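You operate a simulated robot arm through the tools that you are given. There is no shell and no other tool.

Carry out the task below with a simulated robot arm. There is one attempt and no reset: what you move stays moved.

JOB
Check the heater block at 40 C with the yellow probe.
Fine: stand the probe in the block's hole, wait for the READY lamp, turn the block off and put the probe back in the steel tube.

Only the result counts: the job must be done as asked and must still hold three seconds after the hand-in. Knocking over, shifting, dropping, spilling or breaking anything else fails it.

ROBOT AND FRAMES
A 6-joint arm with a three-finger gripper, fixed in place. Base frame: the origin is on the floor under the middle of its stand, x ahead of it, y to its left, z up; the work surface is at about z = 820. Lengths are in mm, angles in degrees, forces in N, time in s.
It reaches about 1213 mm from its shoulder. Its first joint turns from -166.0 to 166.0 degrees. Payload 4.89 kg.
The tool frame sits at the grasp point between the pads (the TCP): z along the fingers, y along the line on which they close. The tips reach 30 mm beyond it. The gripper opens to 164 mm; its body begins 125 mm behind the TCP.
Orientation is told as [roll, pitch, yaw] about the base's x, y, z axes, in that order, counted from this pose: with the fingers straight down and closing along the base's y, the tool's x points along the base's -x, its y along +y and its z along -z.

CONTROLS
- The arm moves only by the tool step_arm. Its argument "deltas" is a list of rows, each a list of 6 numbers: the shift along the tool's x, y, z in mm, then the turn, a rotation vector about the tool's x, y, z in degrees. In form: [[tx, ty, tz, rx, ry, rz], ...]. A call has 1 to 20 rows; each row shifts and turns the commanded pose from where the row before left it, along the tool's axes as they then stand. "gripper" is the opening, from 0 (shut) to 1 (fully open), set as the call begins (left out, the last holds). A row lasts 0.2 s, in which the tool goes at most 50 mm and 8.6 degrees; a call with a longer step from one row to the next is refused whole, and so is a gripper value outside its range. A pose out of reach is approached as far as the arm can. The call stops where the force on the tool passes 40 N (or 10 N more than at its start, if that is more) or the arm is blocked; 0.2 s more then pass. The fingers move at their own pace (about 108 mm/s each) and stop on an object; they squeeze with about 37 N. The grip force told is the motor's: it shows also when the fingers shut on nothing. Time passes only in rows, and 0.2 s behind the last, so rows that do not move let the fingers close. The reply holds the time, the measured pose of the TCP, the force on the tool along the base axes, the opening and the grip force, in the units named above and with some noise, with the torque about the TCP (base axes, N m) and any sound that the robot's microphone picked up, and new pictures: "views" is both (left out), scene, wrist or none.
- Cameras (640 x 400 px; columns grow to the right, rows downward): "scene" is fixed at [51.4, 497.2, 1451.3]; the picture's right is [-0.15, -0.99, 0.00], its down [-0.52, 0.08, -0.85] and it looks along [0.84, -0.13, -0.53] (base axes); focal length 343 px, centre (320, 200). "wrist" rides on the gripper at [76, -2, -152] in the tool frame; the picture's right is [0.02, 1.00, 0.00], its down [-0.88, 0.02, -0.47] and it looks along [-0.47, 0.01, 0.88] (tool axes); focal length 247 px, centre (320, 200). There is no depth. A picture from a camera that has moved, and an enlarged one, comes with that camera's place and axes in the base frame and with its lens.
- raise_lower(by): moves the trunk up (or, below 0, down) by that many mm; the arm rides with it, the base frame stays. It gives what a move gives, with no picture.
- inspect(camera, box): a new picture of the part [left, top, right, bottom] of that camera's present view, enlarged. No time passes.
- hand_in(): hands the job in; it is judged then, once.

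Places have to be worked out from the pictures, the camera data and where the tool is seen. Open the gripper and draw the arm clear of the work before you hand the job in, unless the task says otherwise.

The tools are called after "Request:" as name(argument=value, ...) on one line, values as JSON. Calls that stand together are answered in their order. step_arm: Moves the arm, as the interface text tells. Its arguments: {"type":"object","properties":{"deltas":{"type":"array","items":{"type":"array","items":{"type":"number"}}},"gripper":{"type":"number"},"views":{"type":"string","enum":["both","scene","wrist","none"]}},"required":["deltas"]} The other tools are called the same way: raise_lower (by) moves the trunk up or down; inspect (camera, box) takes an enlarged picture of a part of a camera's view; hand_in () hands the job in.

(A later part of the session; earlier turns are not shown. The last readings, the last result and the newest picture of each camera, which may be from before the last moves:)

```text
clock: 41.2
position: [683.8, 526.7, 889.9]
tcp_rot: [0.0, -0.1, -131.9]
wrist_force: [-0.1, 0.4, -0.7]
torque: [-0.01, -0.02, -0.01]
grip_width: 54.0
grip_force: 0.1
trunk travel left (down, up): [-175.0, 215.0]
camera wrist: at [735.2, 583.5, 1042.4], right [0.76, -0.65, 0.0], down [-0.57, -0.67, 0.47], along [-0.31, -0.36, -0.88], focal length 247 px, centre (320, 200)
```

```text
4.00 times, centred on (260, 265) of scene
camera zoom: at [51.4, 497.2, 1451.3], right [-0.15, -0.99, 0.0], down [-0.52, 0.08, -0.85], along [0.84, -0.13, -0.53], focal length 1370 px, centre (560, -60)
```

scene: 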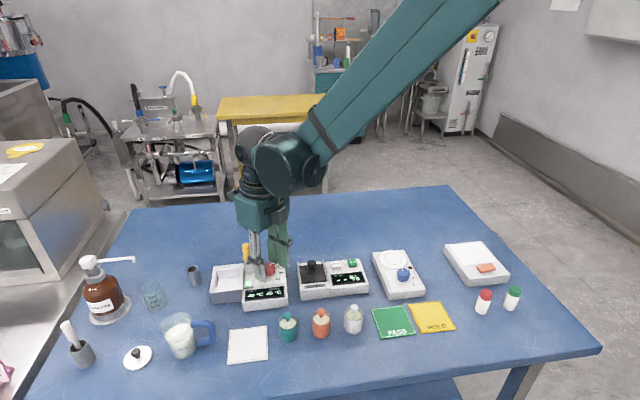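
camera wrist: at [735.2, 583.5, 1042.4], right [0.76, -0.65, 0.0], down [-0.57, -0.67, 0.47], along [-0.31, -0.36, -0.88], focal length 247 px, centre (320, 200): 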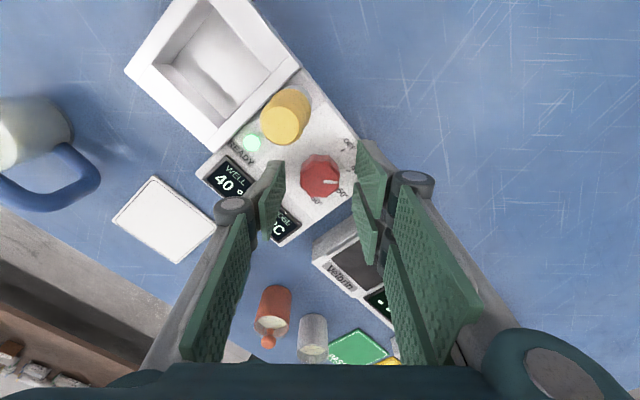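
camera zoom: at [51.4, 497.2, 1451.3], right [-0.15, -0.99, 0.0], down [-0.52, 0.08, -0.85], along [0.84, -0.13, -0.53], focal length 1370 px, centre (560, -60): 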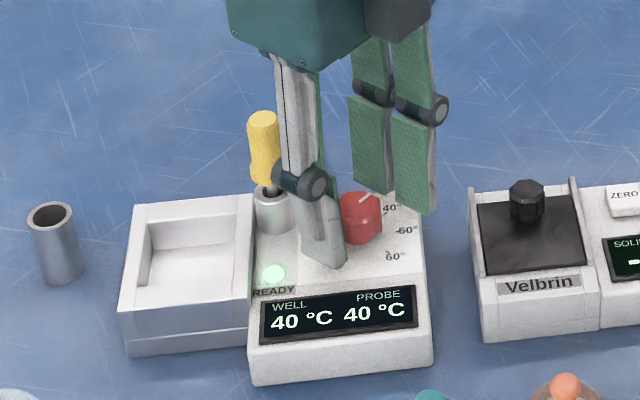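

The knob is centred between the pads and the probe is clear. I close on the knob.

Request:
step_arm(deltas=[[0, 0, 0, 0, 0, 0], [0, 0, 0, 0, 0, 0], [0, 0, 0, 0, 0, 0]], gripper=0.1, views="wrist")

Request:
inspect(camera="scene", box=[220, 215, 300, 315])

```text
clock: 42.0
position: [683.4, 527.2, 888.6]
tcp_rot: [0.1, -0.1, -131.9]
wrist_force: [-5.4, 3.6, -2.3]
torque: [0.18, 0.16, 0.01]
grip_width: 29.1
grip_force: 45.0
trunk travel left (down, up): [-175.0, 215.0]
camera wrist: at [734.9, 583.8, 1042.5], right [0.76, -0.65, 0.0], down [-0.57, -0.67, 0.47], along [-0.31, -0.36, -0.88], focal length 247 px, centre (320, 200)
```

wrist: 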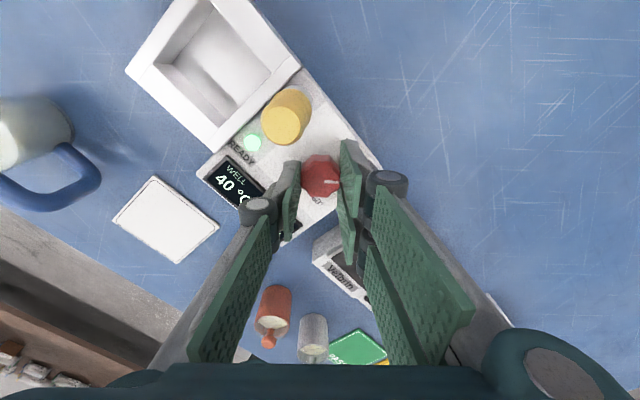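

```text
4.00 times, centred on (260, 265) of scene
camera zoom: at [51.4, 497.2, 1451.3], right [-0.15, -0.99, 0.0], down [-0.52, 0.08, -0.85], along [0.84, -0.13, -0.53], focal length 1370 px, centre (560, -60)
```

zoom: 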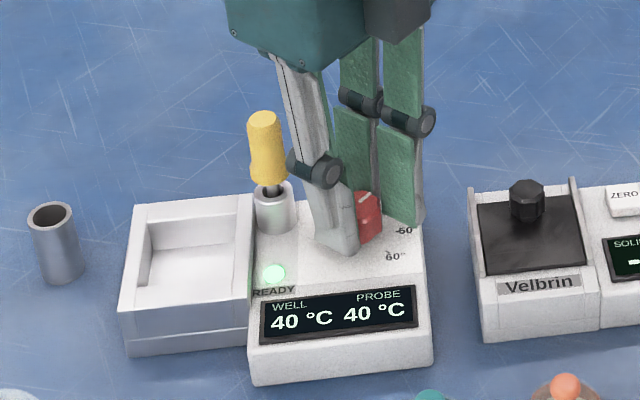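

The knob is held (29.1 mm) with a mild 6 N side load. I relieve it with a 0.5 mm shift, then turn counter-clockwise 42° back to yaw −90, where the knob is at OFF.

Request:
step_arm(deltas=[[0, -0.5, 0, 0, 0, 0], [0, 0, 0, 0, 0, 0]], views="none")

Request:
step_arm(deltas=[[0, 0, 0, 0, 0, -4], [0, 0, 0, 0, 0, -4], [0, 0, 0, 0, 0, -4], [0, 0, 0, 0, 0, -4], [0, 0, 0, 0, 0, -4], [0, 0, 0, 0, 0, -4], [0, 0, 0, 0, 0, 0]])

```text
clock: 42.6
position: [684.6, 526.8, 888.2]
tcp_rot: [0.2, 0.0, -131.9]
wrist_force: [-5.1, 4.5, 5.1]
torque: [-0.16, 0.35, 0.03]
grip_width: 29.2
grip_force: 45.2
trunk travel left (down, up): [-175.0, 215.0]
```

```text
clock: 44.2
position: [684.5, 526.5, 889.3]
tcp_rot: [0.1, 0.0, -107.9]
wrist_force: [16.6, -1.6, 31.1]
torque: [-0.32, -0.35, -0.05]
grip_width: 29.1
grip_force: 44.6
trunk travel left (down, up): [-175.0, 215.0]
camera wrist: at [707.6, 598.3, 1042.4], right [0.96, -0.29, 0.0], down [-0.25, -0.84, 0.47], along [-0.13, -0.45, -0.88], focal length 247 px, centre (320, 200)
```

scene: 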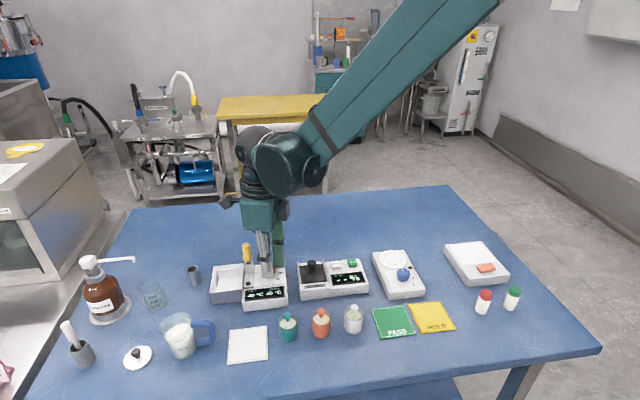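
wrist: 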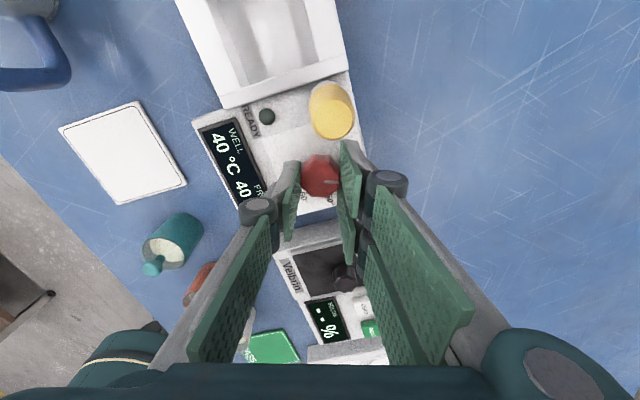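

Halfway there, but forces have built up (17 N in +x, 31 N in z) because my rotation centre is slightly off. I relieve by shifting +0.8 mm in x and up 1 mm before continuing.

Request:
step_arm(deltas=[[0.25, 0.76, -1.0, 0, 0, 0], [0, 0, 0, 0, 0, 0]], views="none")

```text
clock: 44.8
position: [684.3, 527.8, 889.2]
tcp_rot: [0.0, 0.1, -107.9]
wrist_force: [7.7, -4.3, 13.3]
torque: [0.69, -0.34, -0.05]
grip_width: 29.3
grip_force: 45.0
trunk travel left (down, up): [-175.0, 215.0]
```

Loads are falling (8, −4, 13 N). A little more relief, then I finish the last 18° of rotation.

Request:
step_arm(deltas=[[-0.16, 0.47, -0.6, 0, 0, 0], [0, 0, 0, 0, 0, -4], [0, 0, 0, 0, 0, -4], [0, 0, 0, 0, 0, -4], [0, 0, 0, 0, 0, 0]])

Request:
inspect(camera="wrist", box=[200, 60, 400, 230])

Request:
inspect(camera="scene", box=[220, 215, 300, 315])

```text
clock: 46.0
position: [685.6, 525.0, 890.2]
tcp_rot: [0.0, -0.2, -95.8]
wrist_force: [-12.5, -7.8, -25.4]
torque: [-0.19, 0.24, 0.06]
grip_width: 28.9
grip_force: 45.3
trunk travel left (down, up): [-175.0, 215.0]
camera wrist: at [692.9, 601.4, 1042.3], right [1.0, -0.08, 0.0], down [-0.07, -0.88, 0.47], along [-0.04, -0.47, -0.88], focal length 247 px, centre (320, 200)
```

scene: 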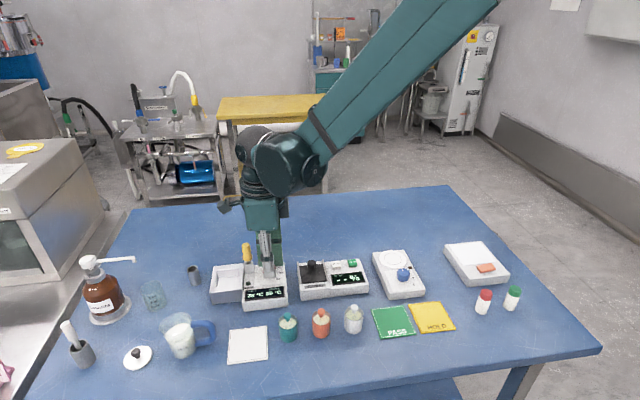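
wrist: 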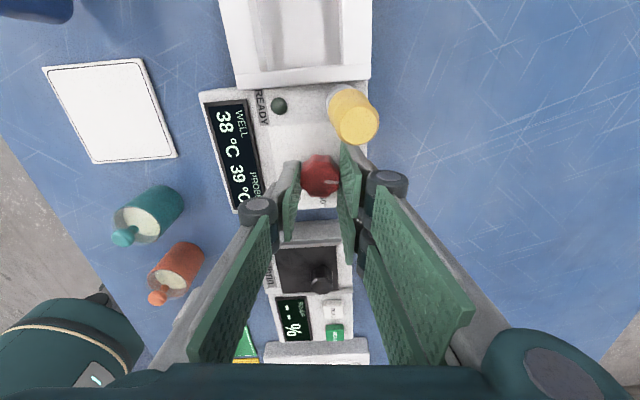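

```text
2.35 times, centred on (300, 145) of wrist
camera zoom: at [692.9, 601.4, 1042.3], right [1.0, -0.08, 0.0], down [-0.07, -0.88, 0.47], along [-0.04, -0.47, -0.88], focal length 581 px, centre (367, 329)
```

zoom: 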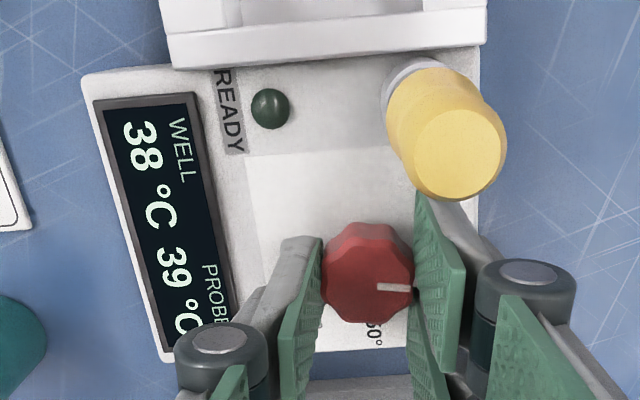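

```text
4.00 times, centred on (260, 265) of scene
camera zoom: at [51.4, 497.2, 1451.3], right [-0.15, -0.99, 0.0], down [-0.52, 0.08, -0.85], along [0.84, -0.13, -0.53], focal length 1370 px, centre (560, -60)
```

zoom: 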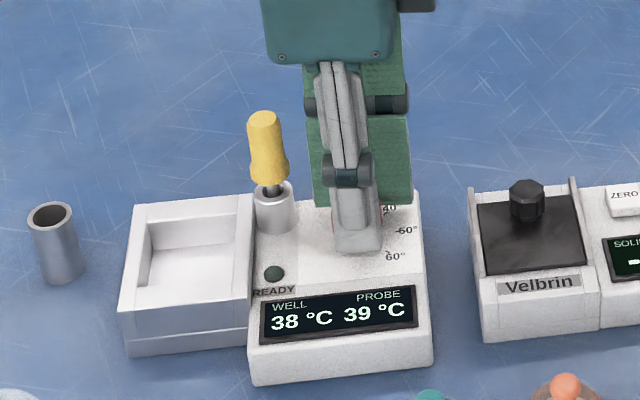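

The block is now off (WELL fell to 38 °C, lamp dark). I relieve the small upward pull and side load, then finish the last 6° so the pointer sits on OFF.

Request:
step_arm(deltas=[[0, -0.5, 0.8, 0, 0, 0], [0, 0, 0, 0, 0, 0]], views="none")

```text
clock: 46.6
position: [684.6, 526.3, 890.5]
tcp_rot: [0.0, 0.0, -95.9]
wrist_force: [-4.7, -2.7, -10.2]
torque: [-0.7, 0.13, 0.04]
grip_width: 28.9
grip_force: 44.7
trunk travel left (down, up): [-175.0, 215.0]
```

Request:
step_arm(deltas=[[-0.2, -0.2, 0.4, 0, 0, -3], [0, 0, 0, 0, 0, -3], [0, 0, 0, 0, 0, 0]])

Request:
inspect(camera="wrist", box=[200, 60, 400, 230])

```text
clock: 47.4
position: [686.3, 526.7, 889.2]
tcp_rot: [0.1, 0.0, -89.9]
wrist_force: [13.7, 4.6, 10.8]
torque: [-0.13, -0.4, -0.04]
grip_width: 29.0
grip_force: 44.7
trunk travel left (down, up): [-175.0, 215.0]
camera wrist: at [684.8, 601.4, 1042.4], right [1.0, 0.02, 0.0], down [0.02, -0.88, 0.47], along [0.01, -0.47, -0.88], focal length 247 px, centre (320, 200)
```

scene: 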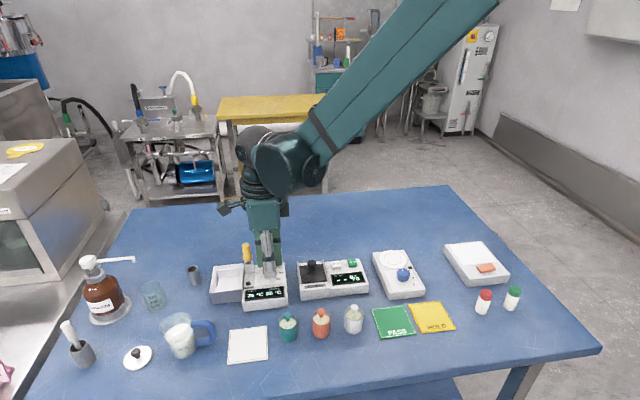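
wrist: 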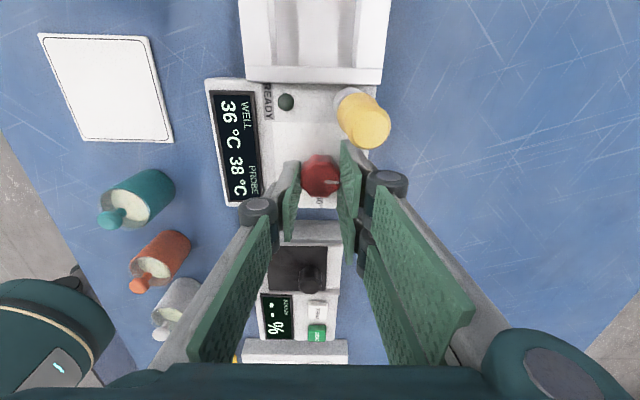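

```text
2.35 times, centred on (300, 145) of wrist
camera zoom: at [684.8, 601.4, 1042.4], right [1.0, 0.02, 0.0], down [0.02, -0.88, 0.47], along [0.01, -0.47, -0.88], focal length 581 px, centre (367, 329)
```

zoom: 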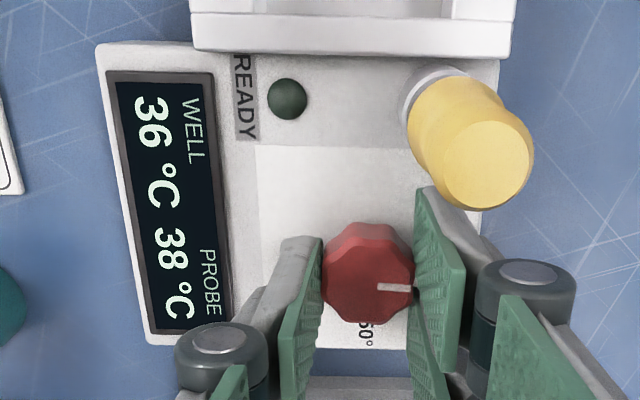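

The pointer now points at OFF and the well is cooling (36 °C). I relieve the remaining load, then open the fingers partway.

Request:
step_arm(deltas=[[0.3, 0.6, -0.4, 0, 0, 0], [0, 0, 0, 0, 0, 0]], views="none")

Request:
step_arm(deltas=[[0, 0, 0, 0, 0, 0], [0, 0, 0, 0, 0, 0], [0, 0, 0, 0, 0, 0]], gripper=0.33)

Request:
inspect(camera="wrist", box=[200, 60, 400, 230])

Request:
inspect(camera="scene", box=[220, 215, 300, 315])

```text
clock: 48.0
position: [684.2, 526.2, 889.8]
tcp_rot: [0.0, -0.1, -89.8]
wrist_force: [7.9, 2.5, 8.1]
torque: [0.48, -0.18, -0.03]
grip_width: 29.4
grip_force: 45.0
trunk travel left (down, up): [-175.0, 215.0]
```

```text
clock: 48.8
position: [685.9, 525.9, 889.0]
tcp_rot: [-0.1, -0.2, -89.9]
wrist_force: [-0.5, -0.4, -0.4]
torque: [-0.03, 0.02, -0.01]
grip_width: 54.1
grip_force: 0.0
trunk travel left (down, up): [-175.0, 215.0]
camera wrist: at [685.1, 601.5, 1042.3], right [1.0, 0.02, 0.0], down [0.02, -0.88, 0.47], along [0.01, -0.47, -0.88], focal length 247 px, centre (320, 200)
```

scene: 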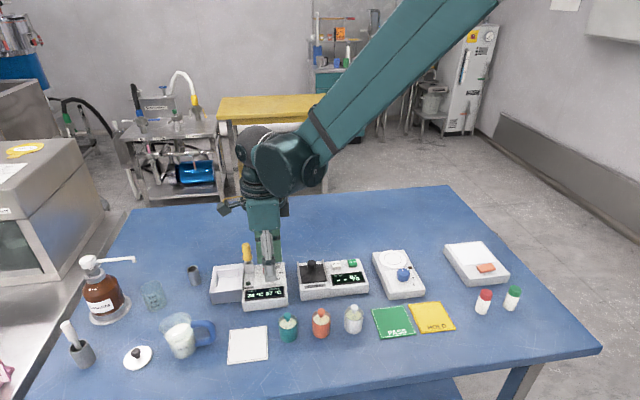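
wrist: 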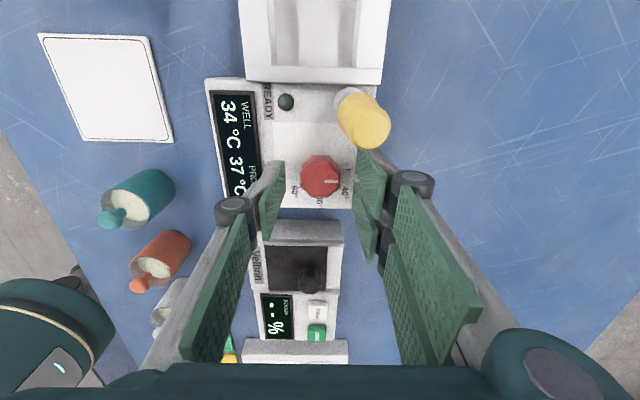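

```text
2.35 times, centred on (300, 145) of wrist
camera zoom: at [685.1, 601.5, 1042.3], right [1.0, 0.02, 0.0], down [0.02, -0.88, 0.47], along [0.01, -0.47, -0.88], focal length 581 px, centre (367, 329)
```

zoom: 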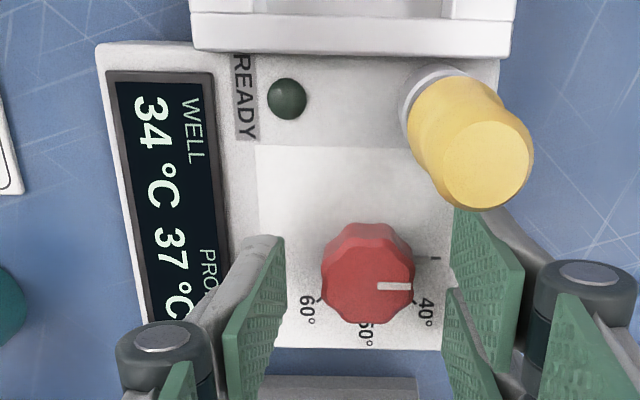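

```text
4.00 times, centred on (260, 265) of scene
camera zoom: at [51.4, 497.2, 1451.3], right [-0.15, -0.99, 0.0], down [-0.52, 0.08, -0.85], along [0.84, -0.13, -0.53], focal length 1370 px, centre (560, -60)
```

zoom: 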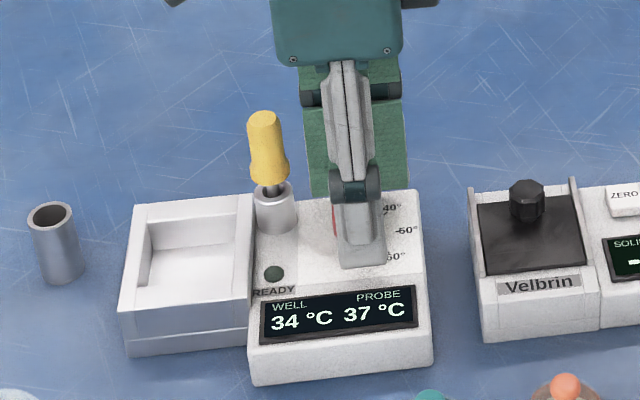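

The knob is at OFF, the temperatures are falling and nothing else moved. I rise straight up clear of the probe, then turn the tool back to yaw 0.

Request:
step_arm(deltas=[[0, 0, -10, 0, 0, 0], [0, 0, -25, 0, 0, 0], [0, 0, -35, 0, 0, 0], [0, 0, -35, 0, 0, 0], [0, 0, -20, 0, 0, 0], [0, 0, 0, 0, 0, -8.2], [0, 0, 0, 0, 0, -8.2], [0, 0, 0, 0, 0, -8.2], [0, 0, 0, 0, 0, -8.2], [0, 0, 0, 0, 0, -8.2], [0, 0, 0, 0, 0, -8.2], [0, 0, 0, 0, 0, -8.2], [0, 0, 0, 0, 0, -8.2], [0, 0, 0, 0, 0, -8.2], [0, 0, 0, 0, 0, -8.2], [0, 0, 0, 0, 0, -7.9], [0, 0, 0, 0, 0, 0]])

Request:
inspect(camera="scene", box=[220, 225, 300, 315])

Request:
inspect(camera="wrist", box=[260, 80, 400, 220])

```text
clock: 52.4
position: [687.0, 526.3, 1013.6]
tcp_rot: [-0.1, 0.0, 0.1]
wrist_force: [0.3, -0.2, 0.9]
torque: [-0.02, 0.02, 0.01]
grip_width: 54.3
grip_force: 0.0
trunk travel left (down, up): [-175.0, 215.0]
camera wrist: at [610.7, 523.5, 1167.0], right [-0.02, 1.0, 0.0], down [0.88, 0.02, 0.47], along [0.47, 0.01, -0.88], focal length 247 px, centre (320, 200)
```

scene: 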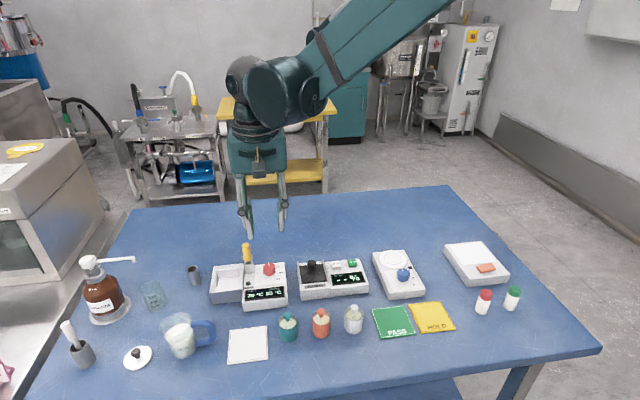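
wrist: 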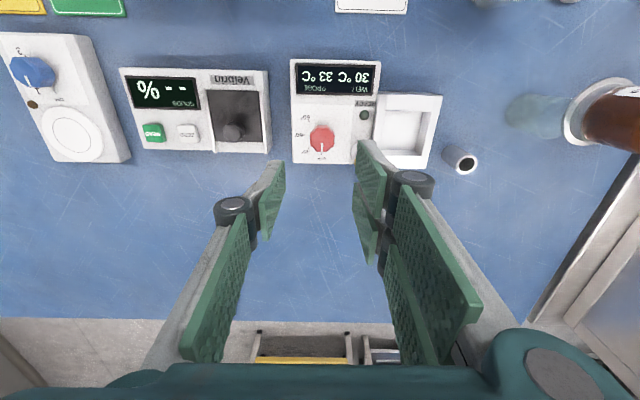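

```text
4.44 times, centred on (260, 270) of scene
camera zoom: at [51.4, 497.2, 1451.3], right [-0.15, -0.99, 0.0], down [-0.52, 0.08, -0.85], along [0.84, -0.13, -0.53], focal length 1523 px, centre (587, -111)
```

zoom: 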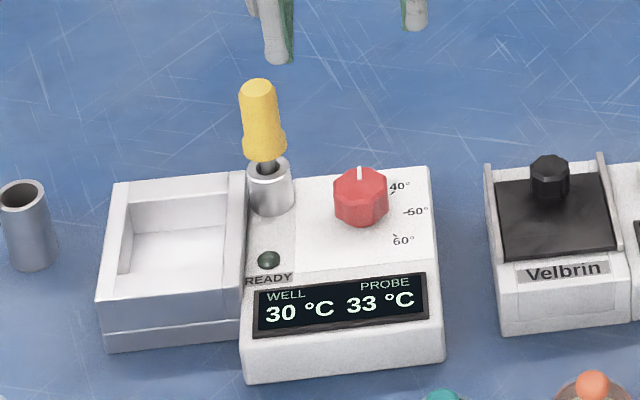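

```text
2.86 times, centred on (330, 150) of wrist
camera zoom: at [610.7, 523.5, 1167.0], right [-0.02, 1.0, 0.0], down [0.88, 0.02, 0.47], along [0.47, 0.01, -0.88], focal length 706 px, centre (291, 343)
```

zoom: 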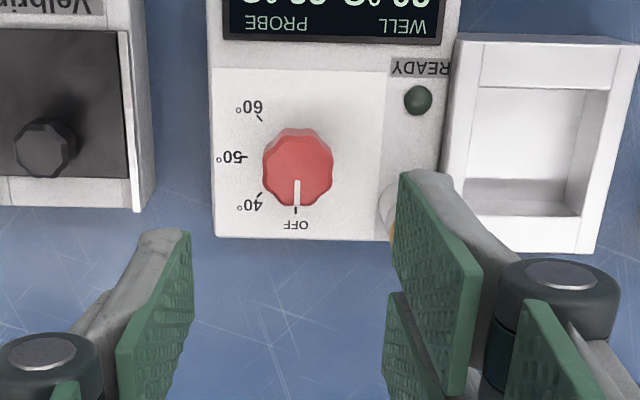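

OFF is confirmed and READY is dark. Next I move back over the probe in the well at about (708.5, 577) and check alignment from above.

Request:
step_arm(deltas=[[-11, 26, 0, 0, 0, 0], [-11, 25.6, 0, 0, 0, 0], [0, 0, 15, 0, 0, 0], [0, 0, 0, 0, 0, 0], [0, 0, 0, 0, 0, 0]])

Request:
inspect(camera="wrist", box=[250, 100, 390, 220])

Request:
inspect(camera="scene", box=[210, 215, 290, 295])

```text
clock: 53.6
position: [708.1, 580.6, 998.6]
tcp_rot: [0.0, 0.0, 0.0]
wrist_force: [0.0, 0.7, -0.2]
torque: [-0.04, 0.03, 0.05]
grip_width: 53.9
grip_force: 0.2
trunk travel left (down, up): [-175.0, 215.0]
camera wrist: at [632.3, 576.9, 1152.3], right [-0.02, 1.0, 0.0], down [0.88, 0.02, 0.47], along [0.47, 0.01, -0.88], focal length 247 px, centre (320, 200)
```

scene: 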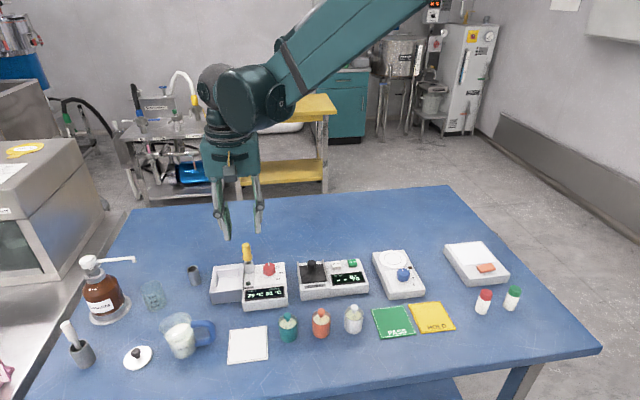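
wrist: 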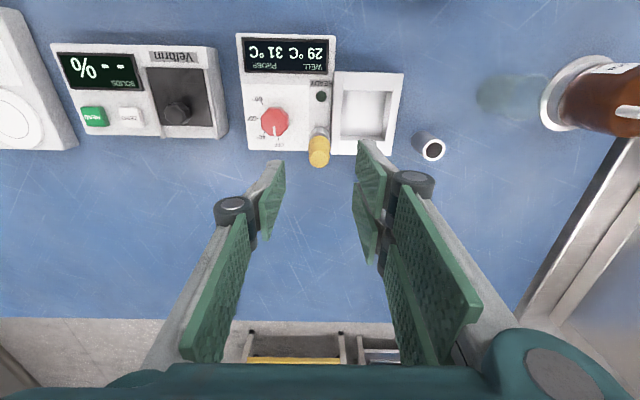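

```text
3.33 times, centred on (320, 160) of wrist
camera zoom: at [632.3, 576.9, 1152.3], right [-0.02, 1.0, 0.0], down [0.88, 0.02, 0.47], along [0.47, 0.01, -0.88], focal length 823 px, centre (320, 333)
```

zoom: 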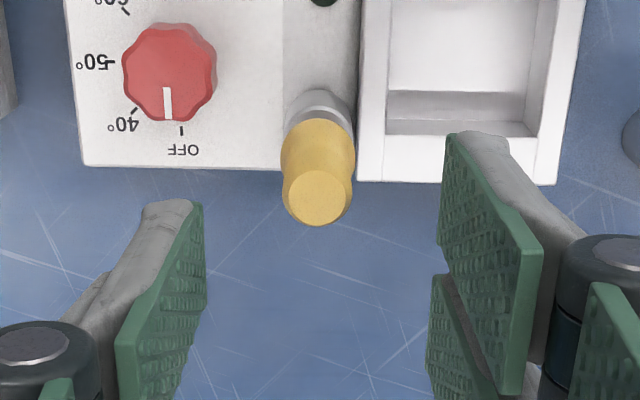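

```text
5.00 times, centred on (250, 255) of scene
camera zoom: at [51.4, 497.2, 1451.3], right [-0.15, -0.99, 0.0], down [-0.52, 0.08, -0.85], along [0.84, -0.13, -0.53], focal length 1713 px, centre (670, -75)
```

zoom: 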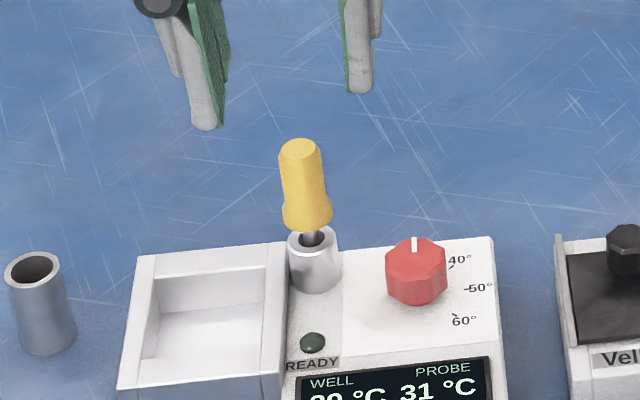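

The probe axis reads (708.9, 577.6), so I shift −1 mm in y and lower 50 mm to just above the final grasp height, then check.

Request:
step_arm(deltas=[[0, -1.0, 15, 0, 0, 0], [0, 0, 20, 0, 0, 0], [0, 0, 15, 0, 0, 0], [0, 0, 0, 0, 0, 0], [0, 0, 0, 0, 0, 0]])

Request:
inspect(camera="wrist", box=[240, 100, 400, 240])

Request:
inspect(camera="scene", box=[210, 215, 290, 295])

```text
clock: 54.8
position: [709.2, 577.2, 948.6]
tcp_rot: [-0.2, 0.0, 0.0]
wrist_force: [-0.3, 0.2, -0.3]
torque: [-0.03, 0.03, -0.01]
grip_width: 54.2
grip_force: 0.0
trunk travel left (down, up): [-175.0, 215.0]
camera wrist: at [633.7, 574.5, 1101.5], right [-0.02, 1.0, 0.0], down [0.88, 0.02, 0.47], along [0.47, 0.01, -0.88], focal length 247 px, centre (320, 200)
```

scene: 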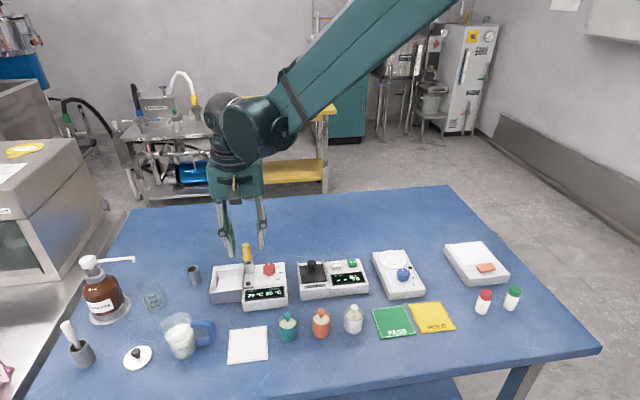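
wrist: 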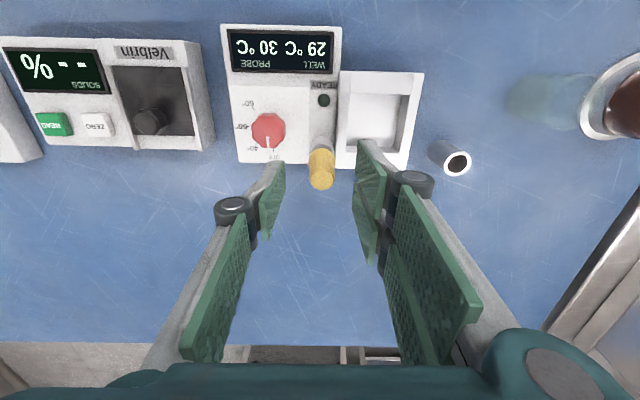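

```text
2.86 times, centred on (320, 170) of wrist
camera zoom: at [633.7, 574.5, 1101.5], right [-0.02, 1.0, 0.0], down [0.88, 0.02, 0.47], along [0.47, 0.01, -0.88], focal length 706 px, centre (320, 286)
```

zoom: 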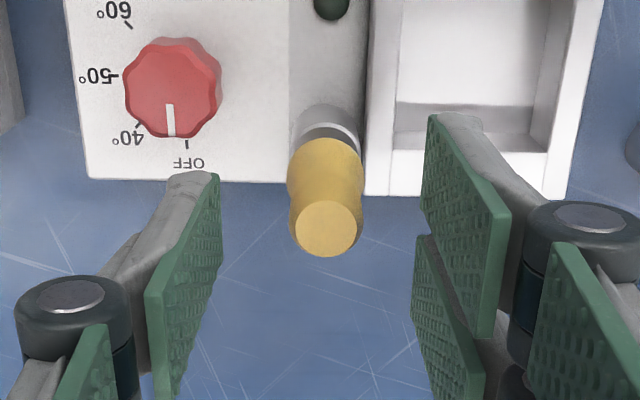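

```text
5.00 times, centred on (250, 255) of scene
camera zoom: at [51.4, 497.2, 1451.3], right [-0.15, -0.99, 0.0], down [-0.52, 0.08, -0.85], along [0.84, -0.13, -0.53], focal length 1713 px, centre (670, -75)
```

zoom: 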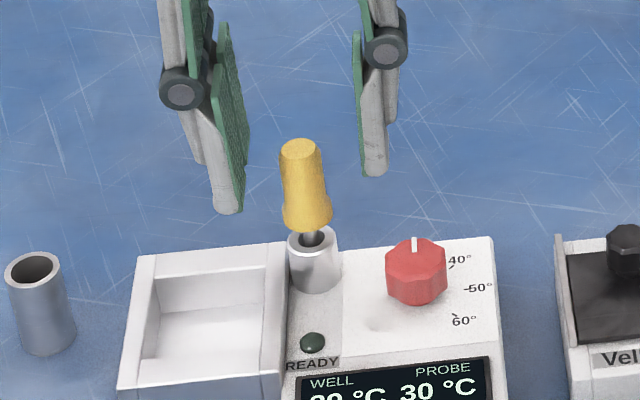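

The probe is now ~1.2 mm to +y of the finger centre. I correct that and lower the last 8 mm, then close on the handle.

Request:
step_arm(deltas=[[0, 1.2, 4, 0, 0, 0], [0, 0, 4.5, 0, 0, 0], [0, 0, 0, 0, 0, 0]], views="wrist")

Request:
inspect(camera="wrist", box=[240, 100, 400, 240])

```text
clock: 55.6
position: [708.8, 580.1, 940.1]
tcp_rot: [-0.1, 0.1, -0.1]
wrist_force: [0.2, 0.6, 1.2]
torque: [0.01, 0.01, 0.0]
grip_width: 54.1
grip_force: 0.1
trunk travel left (down, up): [-175.0, 215.0]
camera wrist: at [633.4, 576.2, 1093.0], right [-0.02, 1.0, 0.0], down [0.88, 0.02, 0.47], along [0.47, 0.01, -0.88], focal length 247 px, centre (320, 200)
```

wrist: 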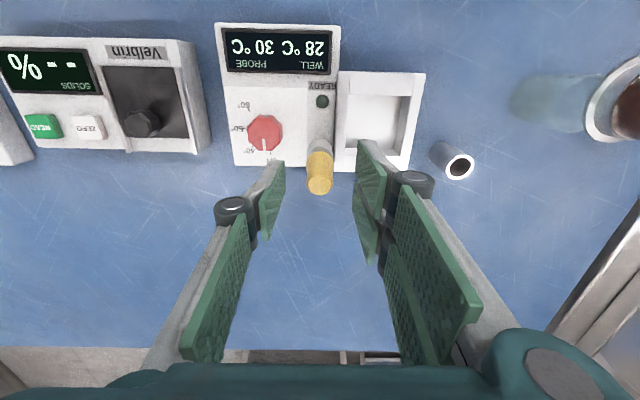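

```text
2.86 times, centred on (320, 170) of wrist
camera zoom: at [633.4, 576.2, 1093.0], right [-0.02, 1.0, 0.0], down [0.88, 0.02, 0.47], along [0.47, 0.01, -0.88], focal length 706 px, centre (320, 286)
```

zoom: 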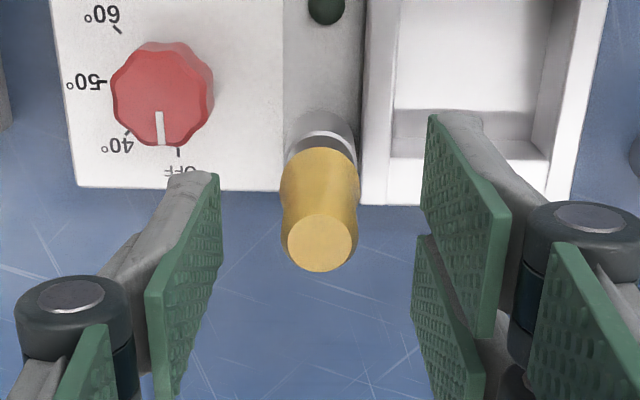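

The probe is centred between the pads. I close on the handle.

Request:
step_arm(deltas=[[0, 0, 0, 0, 0, 0], [0, 0, 0, 0, 0, 0], [0, 0, 0, 0, 0, 0]], gripper=0.03, views="wrist")

Request:
inspect(camera="scene", box=[210, 215, 290, 295])

```text
clock: 56.4
position: [709.3, 579.5, 939.9]
tcp_rot: [-0.1, 0.0, 0.0]
wrist_force: [-0.1, -0.1, -0.8]
torque: [-0.01, 0.01, -0.02]
grip_width: 18.1
grip_force: 36.8
trunk travel left (down, up): [-175.0, 215.0]
camera wrist: at [633.4, 576.2, 1093.1], right [-0.02, 1.0, 0.0], down [0.88, 0.02, 0.47], along [0.47, 0.01, -0.88], focal length 247 px, centre (320, 200)
```

wrist: 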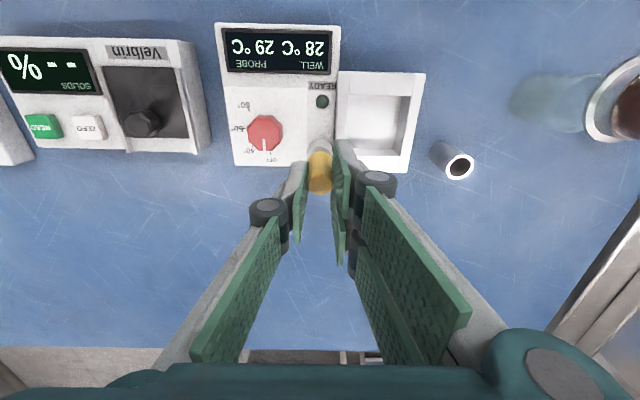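

```text
5.00 times, centred on (250, 255) of scene
camera zoom: at [51.4, 497.2, 1451.3], right [-0.15, -0.99, 0.0], down [-0.52, 0.08, -0.85], along [0.84, -0.13, -0.53], focal length 1713 px, centre (670, -75)
```

zoom: 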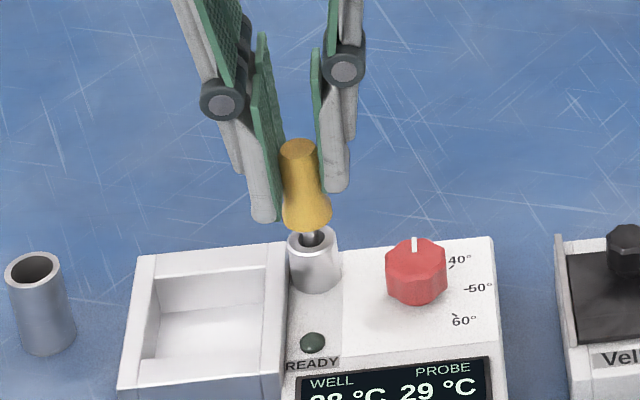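

Held with no side load (18.1 mm). I lift it gently out of the well, then up to carrying height.

Request:
step_arm(deltas=[[0, 0, -4, 0, 0, 0], [0, 0, -6, 0, 0, 0], [0, 0, -8, 0, 0, 0], [0, 0, -10, 0, 0, 0], [0, 0, -12, 0, 0, 0], [0, 0, -15, 0, 0, 0], [0, 0, -15, 0, 0, 0], [0, 0, 0, 0, 0, 0]])

Request:
inspect(camera="scene", box=[180, 190, 290, 300])

Request:
inspect(camera="wrist", box=[260, 100, 380, 220])

```text
clock: 58.2
position: [706.3, 579.3, 1010.8]
tcp_rot: [-0.1, 0.1, 0.0]
wrist_force: [-0.6, 0.3, 0.6]
torque: [0.02, -0.02, 0.02]
grip_width: 18.0
grip_force: 36.6
trunk travel left (down, up): [-175.0, 215.0]
camera wrist: at [631.5, 576.2, 1163.6], right [-0.02, 1.0, 0.0], down [0.88, 0.02, 0.47], along [0.47, 0.01, -0.88], focal length 247 px, centre (320, 200)
```

scene: 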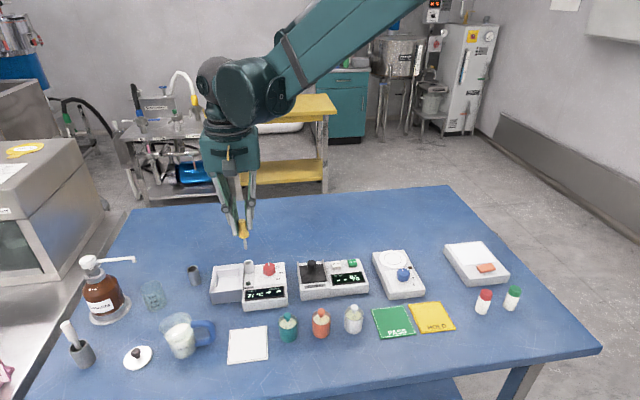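
wrist: 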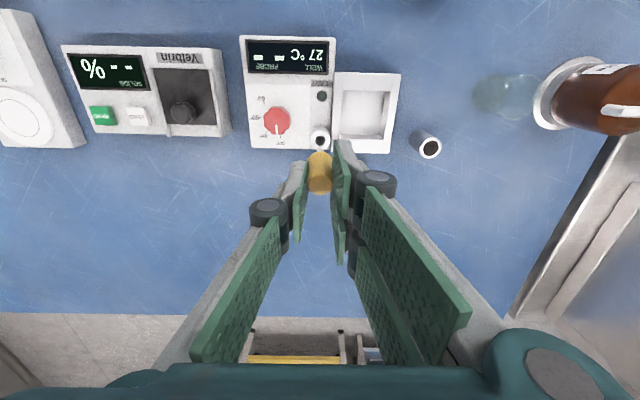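

```text
3.64 times, centred on (235, 245) of scene
camera zoom: at [51.4, 497.2, 1451.3], right [-0.15, -0.99, 0.0], down [-0.52, 0.08, -0.85], along [0.84, -0.13, -0.53], focal length 1246 px, centre (629, 36)
```

zoom: 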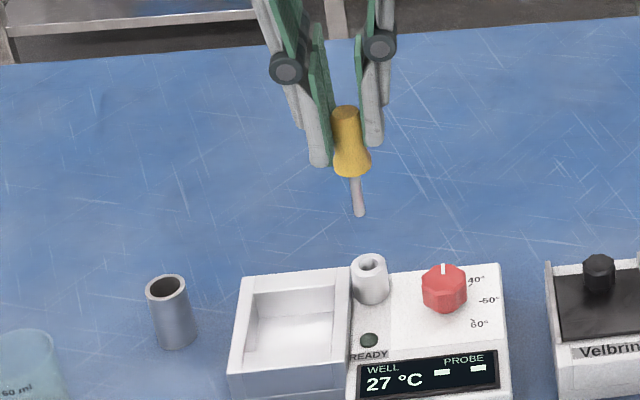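

```text
3.33 times, centred on (320, 160) of wrist
camera zoom: at [631.5, 576.2, 1163.6], right [-0.02, 1.0, 0.0], down [0.88, 0.02, 0.47], along [0.47, 0.01, -0.88], focal length 823 px, centre (320, 333)
```

zoom: 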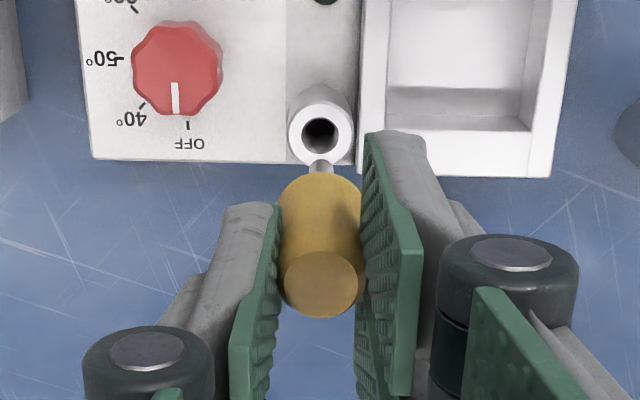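

The probe is out of the well cleanly and the block shows only its own 27 °C, at OFF. I carry the probe back over the steel tube at about (715.5, 714).

Request:
step_arm(deltas=[[-1, 20, 0, 0, 0, 0], [-1.5, 29, 0, 0, 0, 0], [-1.5, 29, 0, 0, 0, 0], [-1.5, 29, 0, 0, 0, 0], [-1.5, 28.8, 0, 0, 0, 0], [0, 0, 0, 0, 0, 0], [0, 0, 0, 0, 0, 0]])

Request:
inspect(camera="scene", box=[160, 215, 220, 295])

Request:
inspect(camera="wrist", box=[260, 100, 380, 220])

```text
clock: 59.8
position: [712.1, 714.7, 1011.6]
tcp_rot: [-0.1, -0.1, 0.0]
wrist_force: [0.2, 0.4, -0.6]
torque: [-0.02, 0.03, 0.0]
grip_width: 18.1
grip_force: 37.2
trunk travel left (down, up): [-175.0, 215.0]
camera wrist: at [638.2, 712.1, 1164.8], right [-0.02, 1.0, 0.0], down [0.88, 0.02, 0.47], along [0.47, 0.01, -0.88], focal length 247 px, centre (320, 200)
```

scene: 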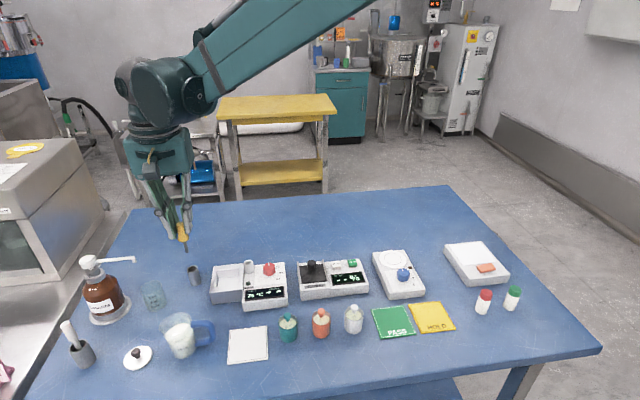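
wrist: 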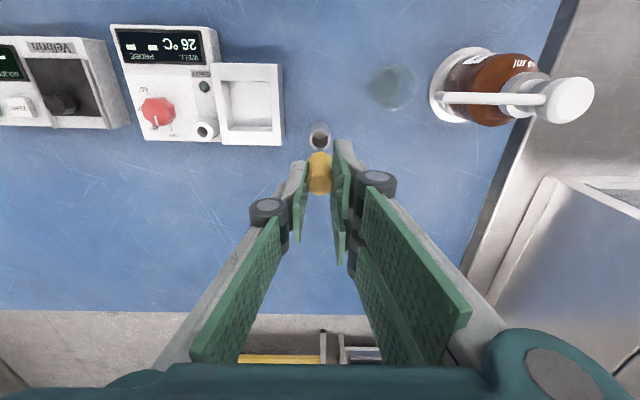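

```text
5.00 times, centred on (190, 255) of scene
camera zoom: at [51.4, 497.2, 1451.3], right [-0.15, -0.99, 0.0], down [-0.52, 0.08, -0.85], along [0.84, -0.13, -0.53], focal length 1713 px, centre (970, -75)
```

zoom: 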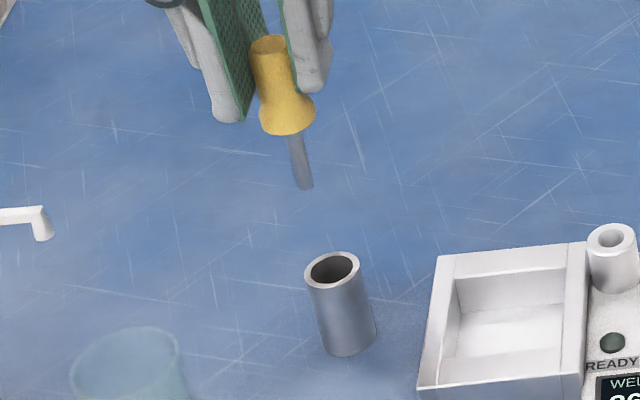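

```text
3.33 times, centred on (320, 160) of wrist
camera zoom: at [638.2, 712.1, 1164.8], right [-0.02, 1.0, 0.0], down [0.88, 0.02, 0.47], along [0.47, 0.01, -0.88], focal length 823 px, centre (320, 333)
```

zoom: 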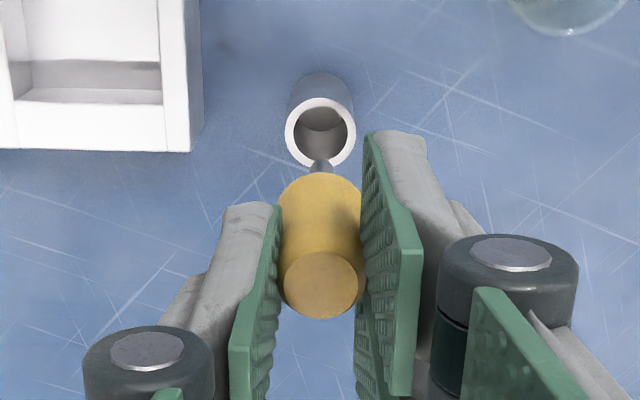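

The shaft tip is ~2 mm short in x and ~1.5–2 mm to +y of the tube axis. I correct that and lower until the tip is just above the tube rim.

Request:
step_arm(deltas=[[-1.5, -1.2, 15, 0, 0, 0], [0, 0, 15, 0, 0, 0], [0, 0, 13, 0, 0, 0], [0, 0, 0, 0, 0, 0], [0, 0, 0, 0, 0, 0]])

Request:
inspect(camera="scene", box=[160, 225, 220, 295])

Request:
inspect(camera="wrist", box=[260, 100, 380, 220])

```text
clock: 61.0
position: [714.9, 713.8, 967.6]
tcp_rot: [-0.1, 0.0, 0.0]
wrist_force: [-0.3, 0.8, -0.8]
torque: [-0.01, 0.01, 0.0]
grip_width: 17.6
grip_force: 37.1
trunk travel left (down, up): [-175.0, 215.0]
camera wrist: at [640.3, 710.5, 1120.3], right [-0.02, 1.0, 0.0], down [0.88, 0.02, 0.47], along [0.47, 0.01, -0.88], focal length 247 px, centre (320, 200)
```

scene: 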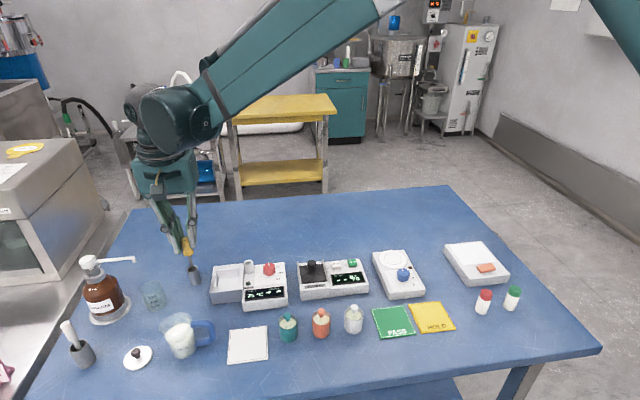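
wrist: 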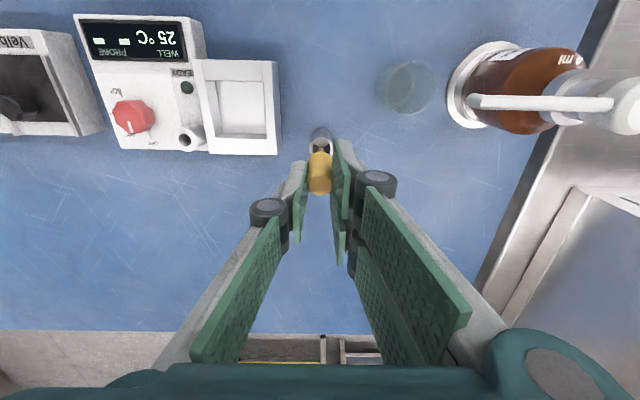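

```text
5.71 times, centred on (190, 260) of scene
camera zoom: at [51.4, 497.2, 1451.3], right [-0.15, -0.99, 0.0], down [-0.52, 0.08, -0.85], along [0.84, -0.13, -0.53], focal length 1958 px, centre (1063, -143)
```

zoom: 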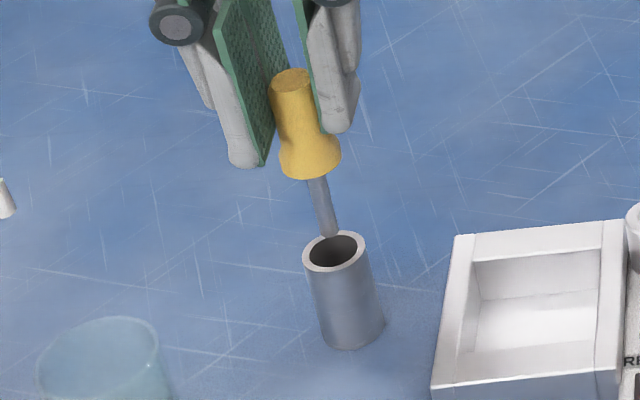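

```text
3.33 times, centred on (320, 160) of wrist
camera zoom: at [640.3, 710.5, 1120.3], right [-0.02, 1.0, 0.0], down [0.88, 0.02, 0.47], along [0.47, 0.01, -0.88], focal length 823 px, centre (320, 333)
```

zoom: 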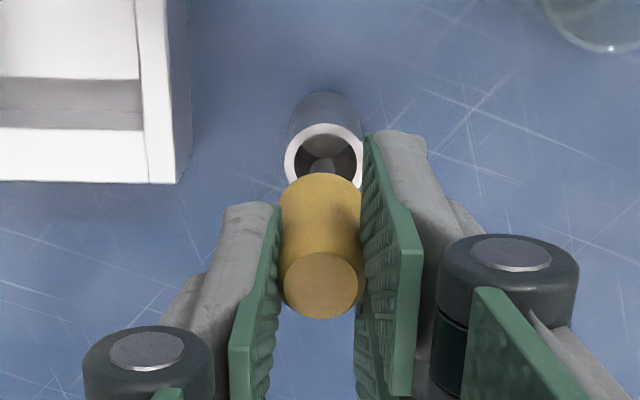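

Tip and tube rim line up in both views. I lower 36 mm into the tube and check the forces.

Request:
step_arm(deltas=[[0, 0, 6, 0, 0, 0], [0, 0, 10, 0, 0, 0], [0, 0, 10, 0, 0, 0], [0, 0, 10, 0, 0, 0], [0, 0, 0, 0, 0, 0], [0, 0, 0, 0, 0, 0]])

Request:
inspect(camera="scene", box=[160, 225, 220, 295])

Request:
inspect(camera="wrist", box=[260, 100, 380, 220])

```text
clock: 62.4
position: [717.2, 712.5, 931.0]
tcp_rot: [-0.1, 0.1, 0.0]
wrist_force: [0.4, 0.4, 0.6]
torque: [-0.03, 0.02, 0.0]
grip_width: 17.6
grip_force: 36.7
trunk travel left (down, up): [-175.0, 215.0]
camera wrist: at [641.4, 709.9, 1084.1], right [-0.02, 1.0, 0.0], down [0.88, 0.02, 0.47], along [0.47, 0.01, -0.88], focal length 247 px, centre (320, 200)
```

scene: 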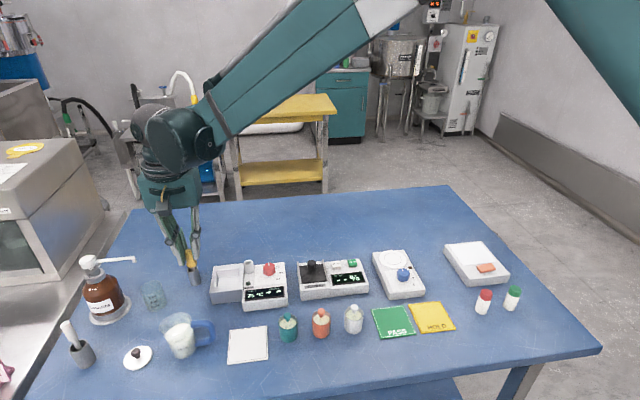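
wrist: 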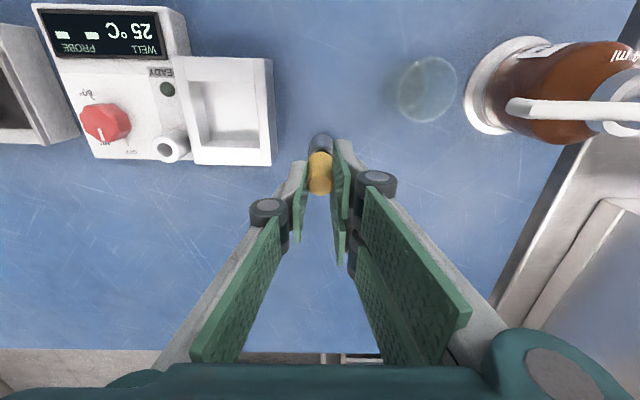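

```text
5.71 times, centred on (190, 260) of scene
camera zoom: at [51.4, 497.2, 1451.3], right [-0.15, -0.99, 0.0], down [-0.52, 0.08, -0.85], along [0.84, -0.13, -0.53], focal length 1958 px, centre (1063, -143)
```

zoom: 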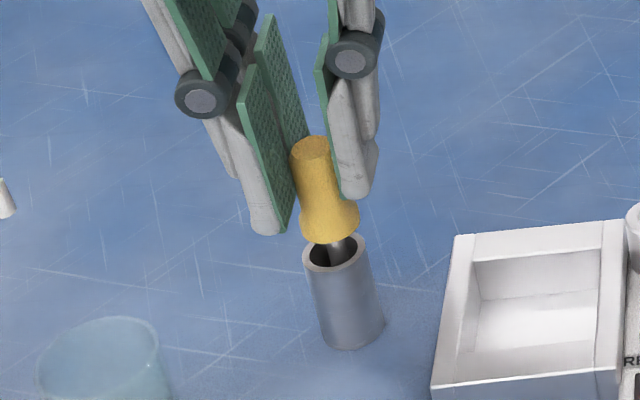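

```text
3.33 times, centred on (320, 160) of wrist
camera zoom: at [641.4, 709.9, 1084.1], right [-0.02, 1.0, 0.0], down [0.88, 0.02, 0.47], along [0.47, 0.01, -0.88], focal length 823 px, centre (320, 333)
```

zoom: 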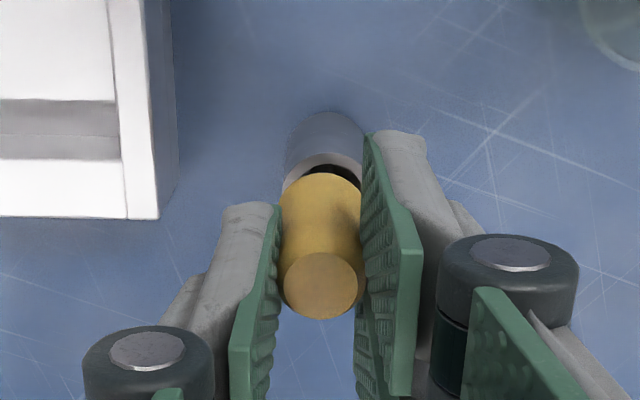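

The shaft is inside the tube with no contact. I shift +0.7 mm in y and lower 8 mm, then finish in small steps until it seats.

Request:
step_arm(deltas=[[0, 0.7, 0, 0, 0, 0], [0, 0, 3, 0, 0, 0], [0, 0, 3, 0, 0, 0], [0, 0, 2, 0, 0, 0], [0, 0, 0, 0, 0, 0]], views="none")

Request:
inspect(camera="scene", box=[165, 235, 215, 295])

```text
clock: 63.6
position: [716.1, 714.1, 922.3]
tcp_rot: [-0.1, -0.1, 0.1]
wrist_force: [0.0, -0.4, -1.1]
torque: [0.01, 0.02, 0.03]
grip_width: 17.6
grip_force: 37.0
trunk travel left (down, up): [-175.0, 215.0]
```

```text
6.67 times, centred on (190, 265) of scene
camera zoom: at [51.4, 497.2, 1451.3], right [-0.15, -0.99, 0.0], down [-0.52, 0.08, -0.85], along [0.84, -0.13, -0.53], focal length 2284 px, centre (1187, -233)
```

zoom: 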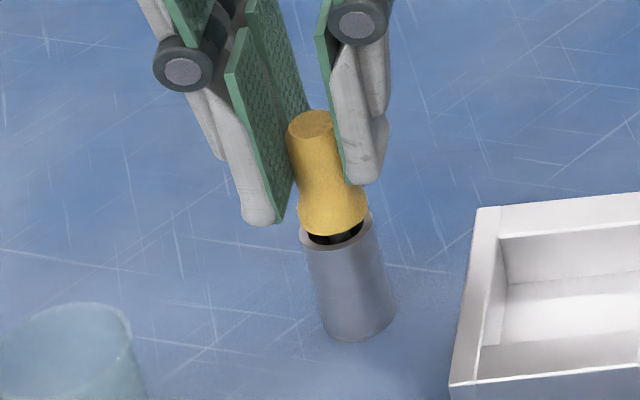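

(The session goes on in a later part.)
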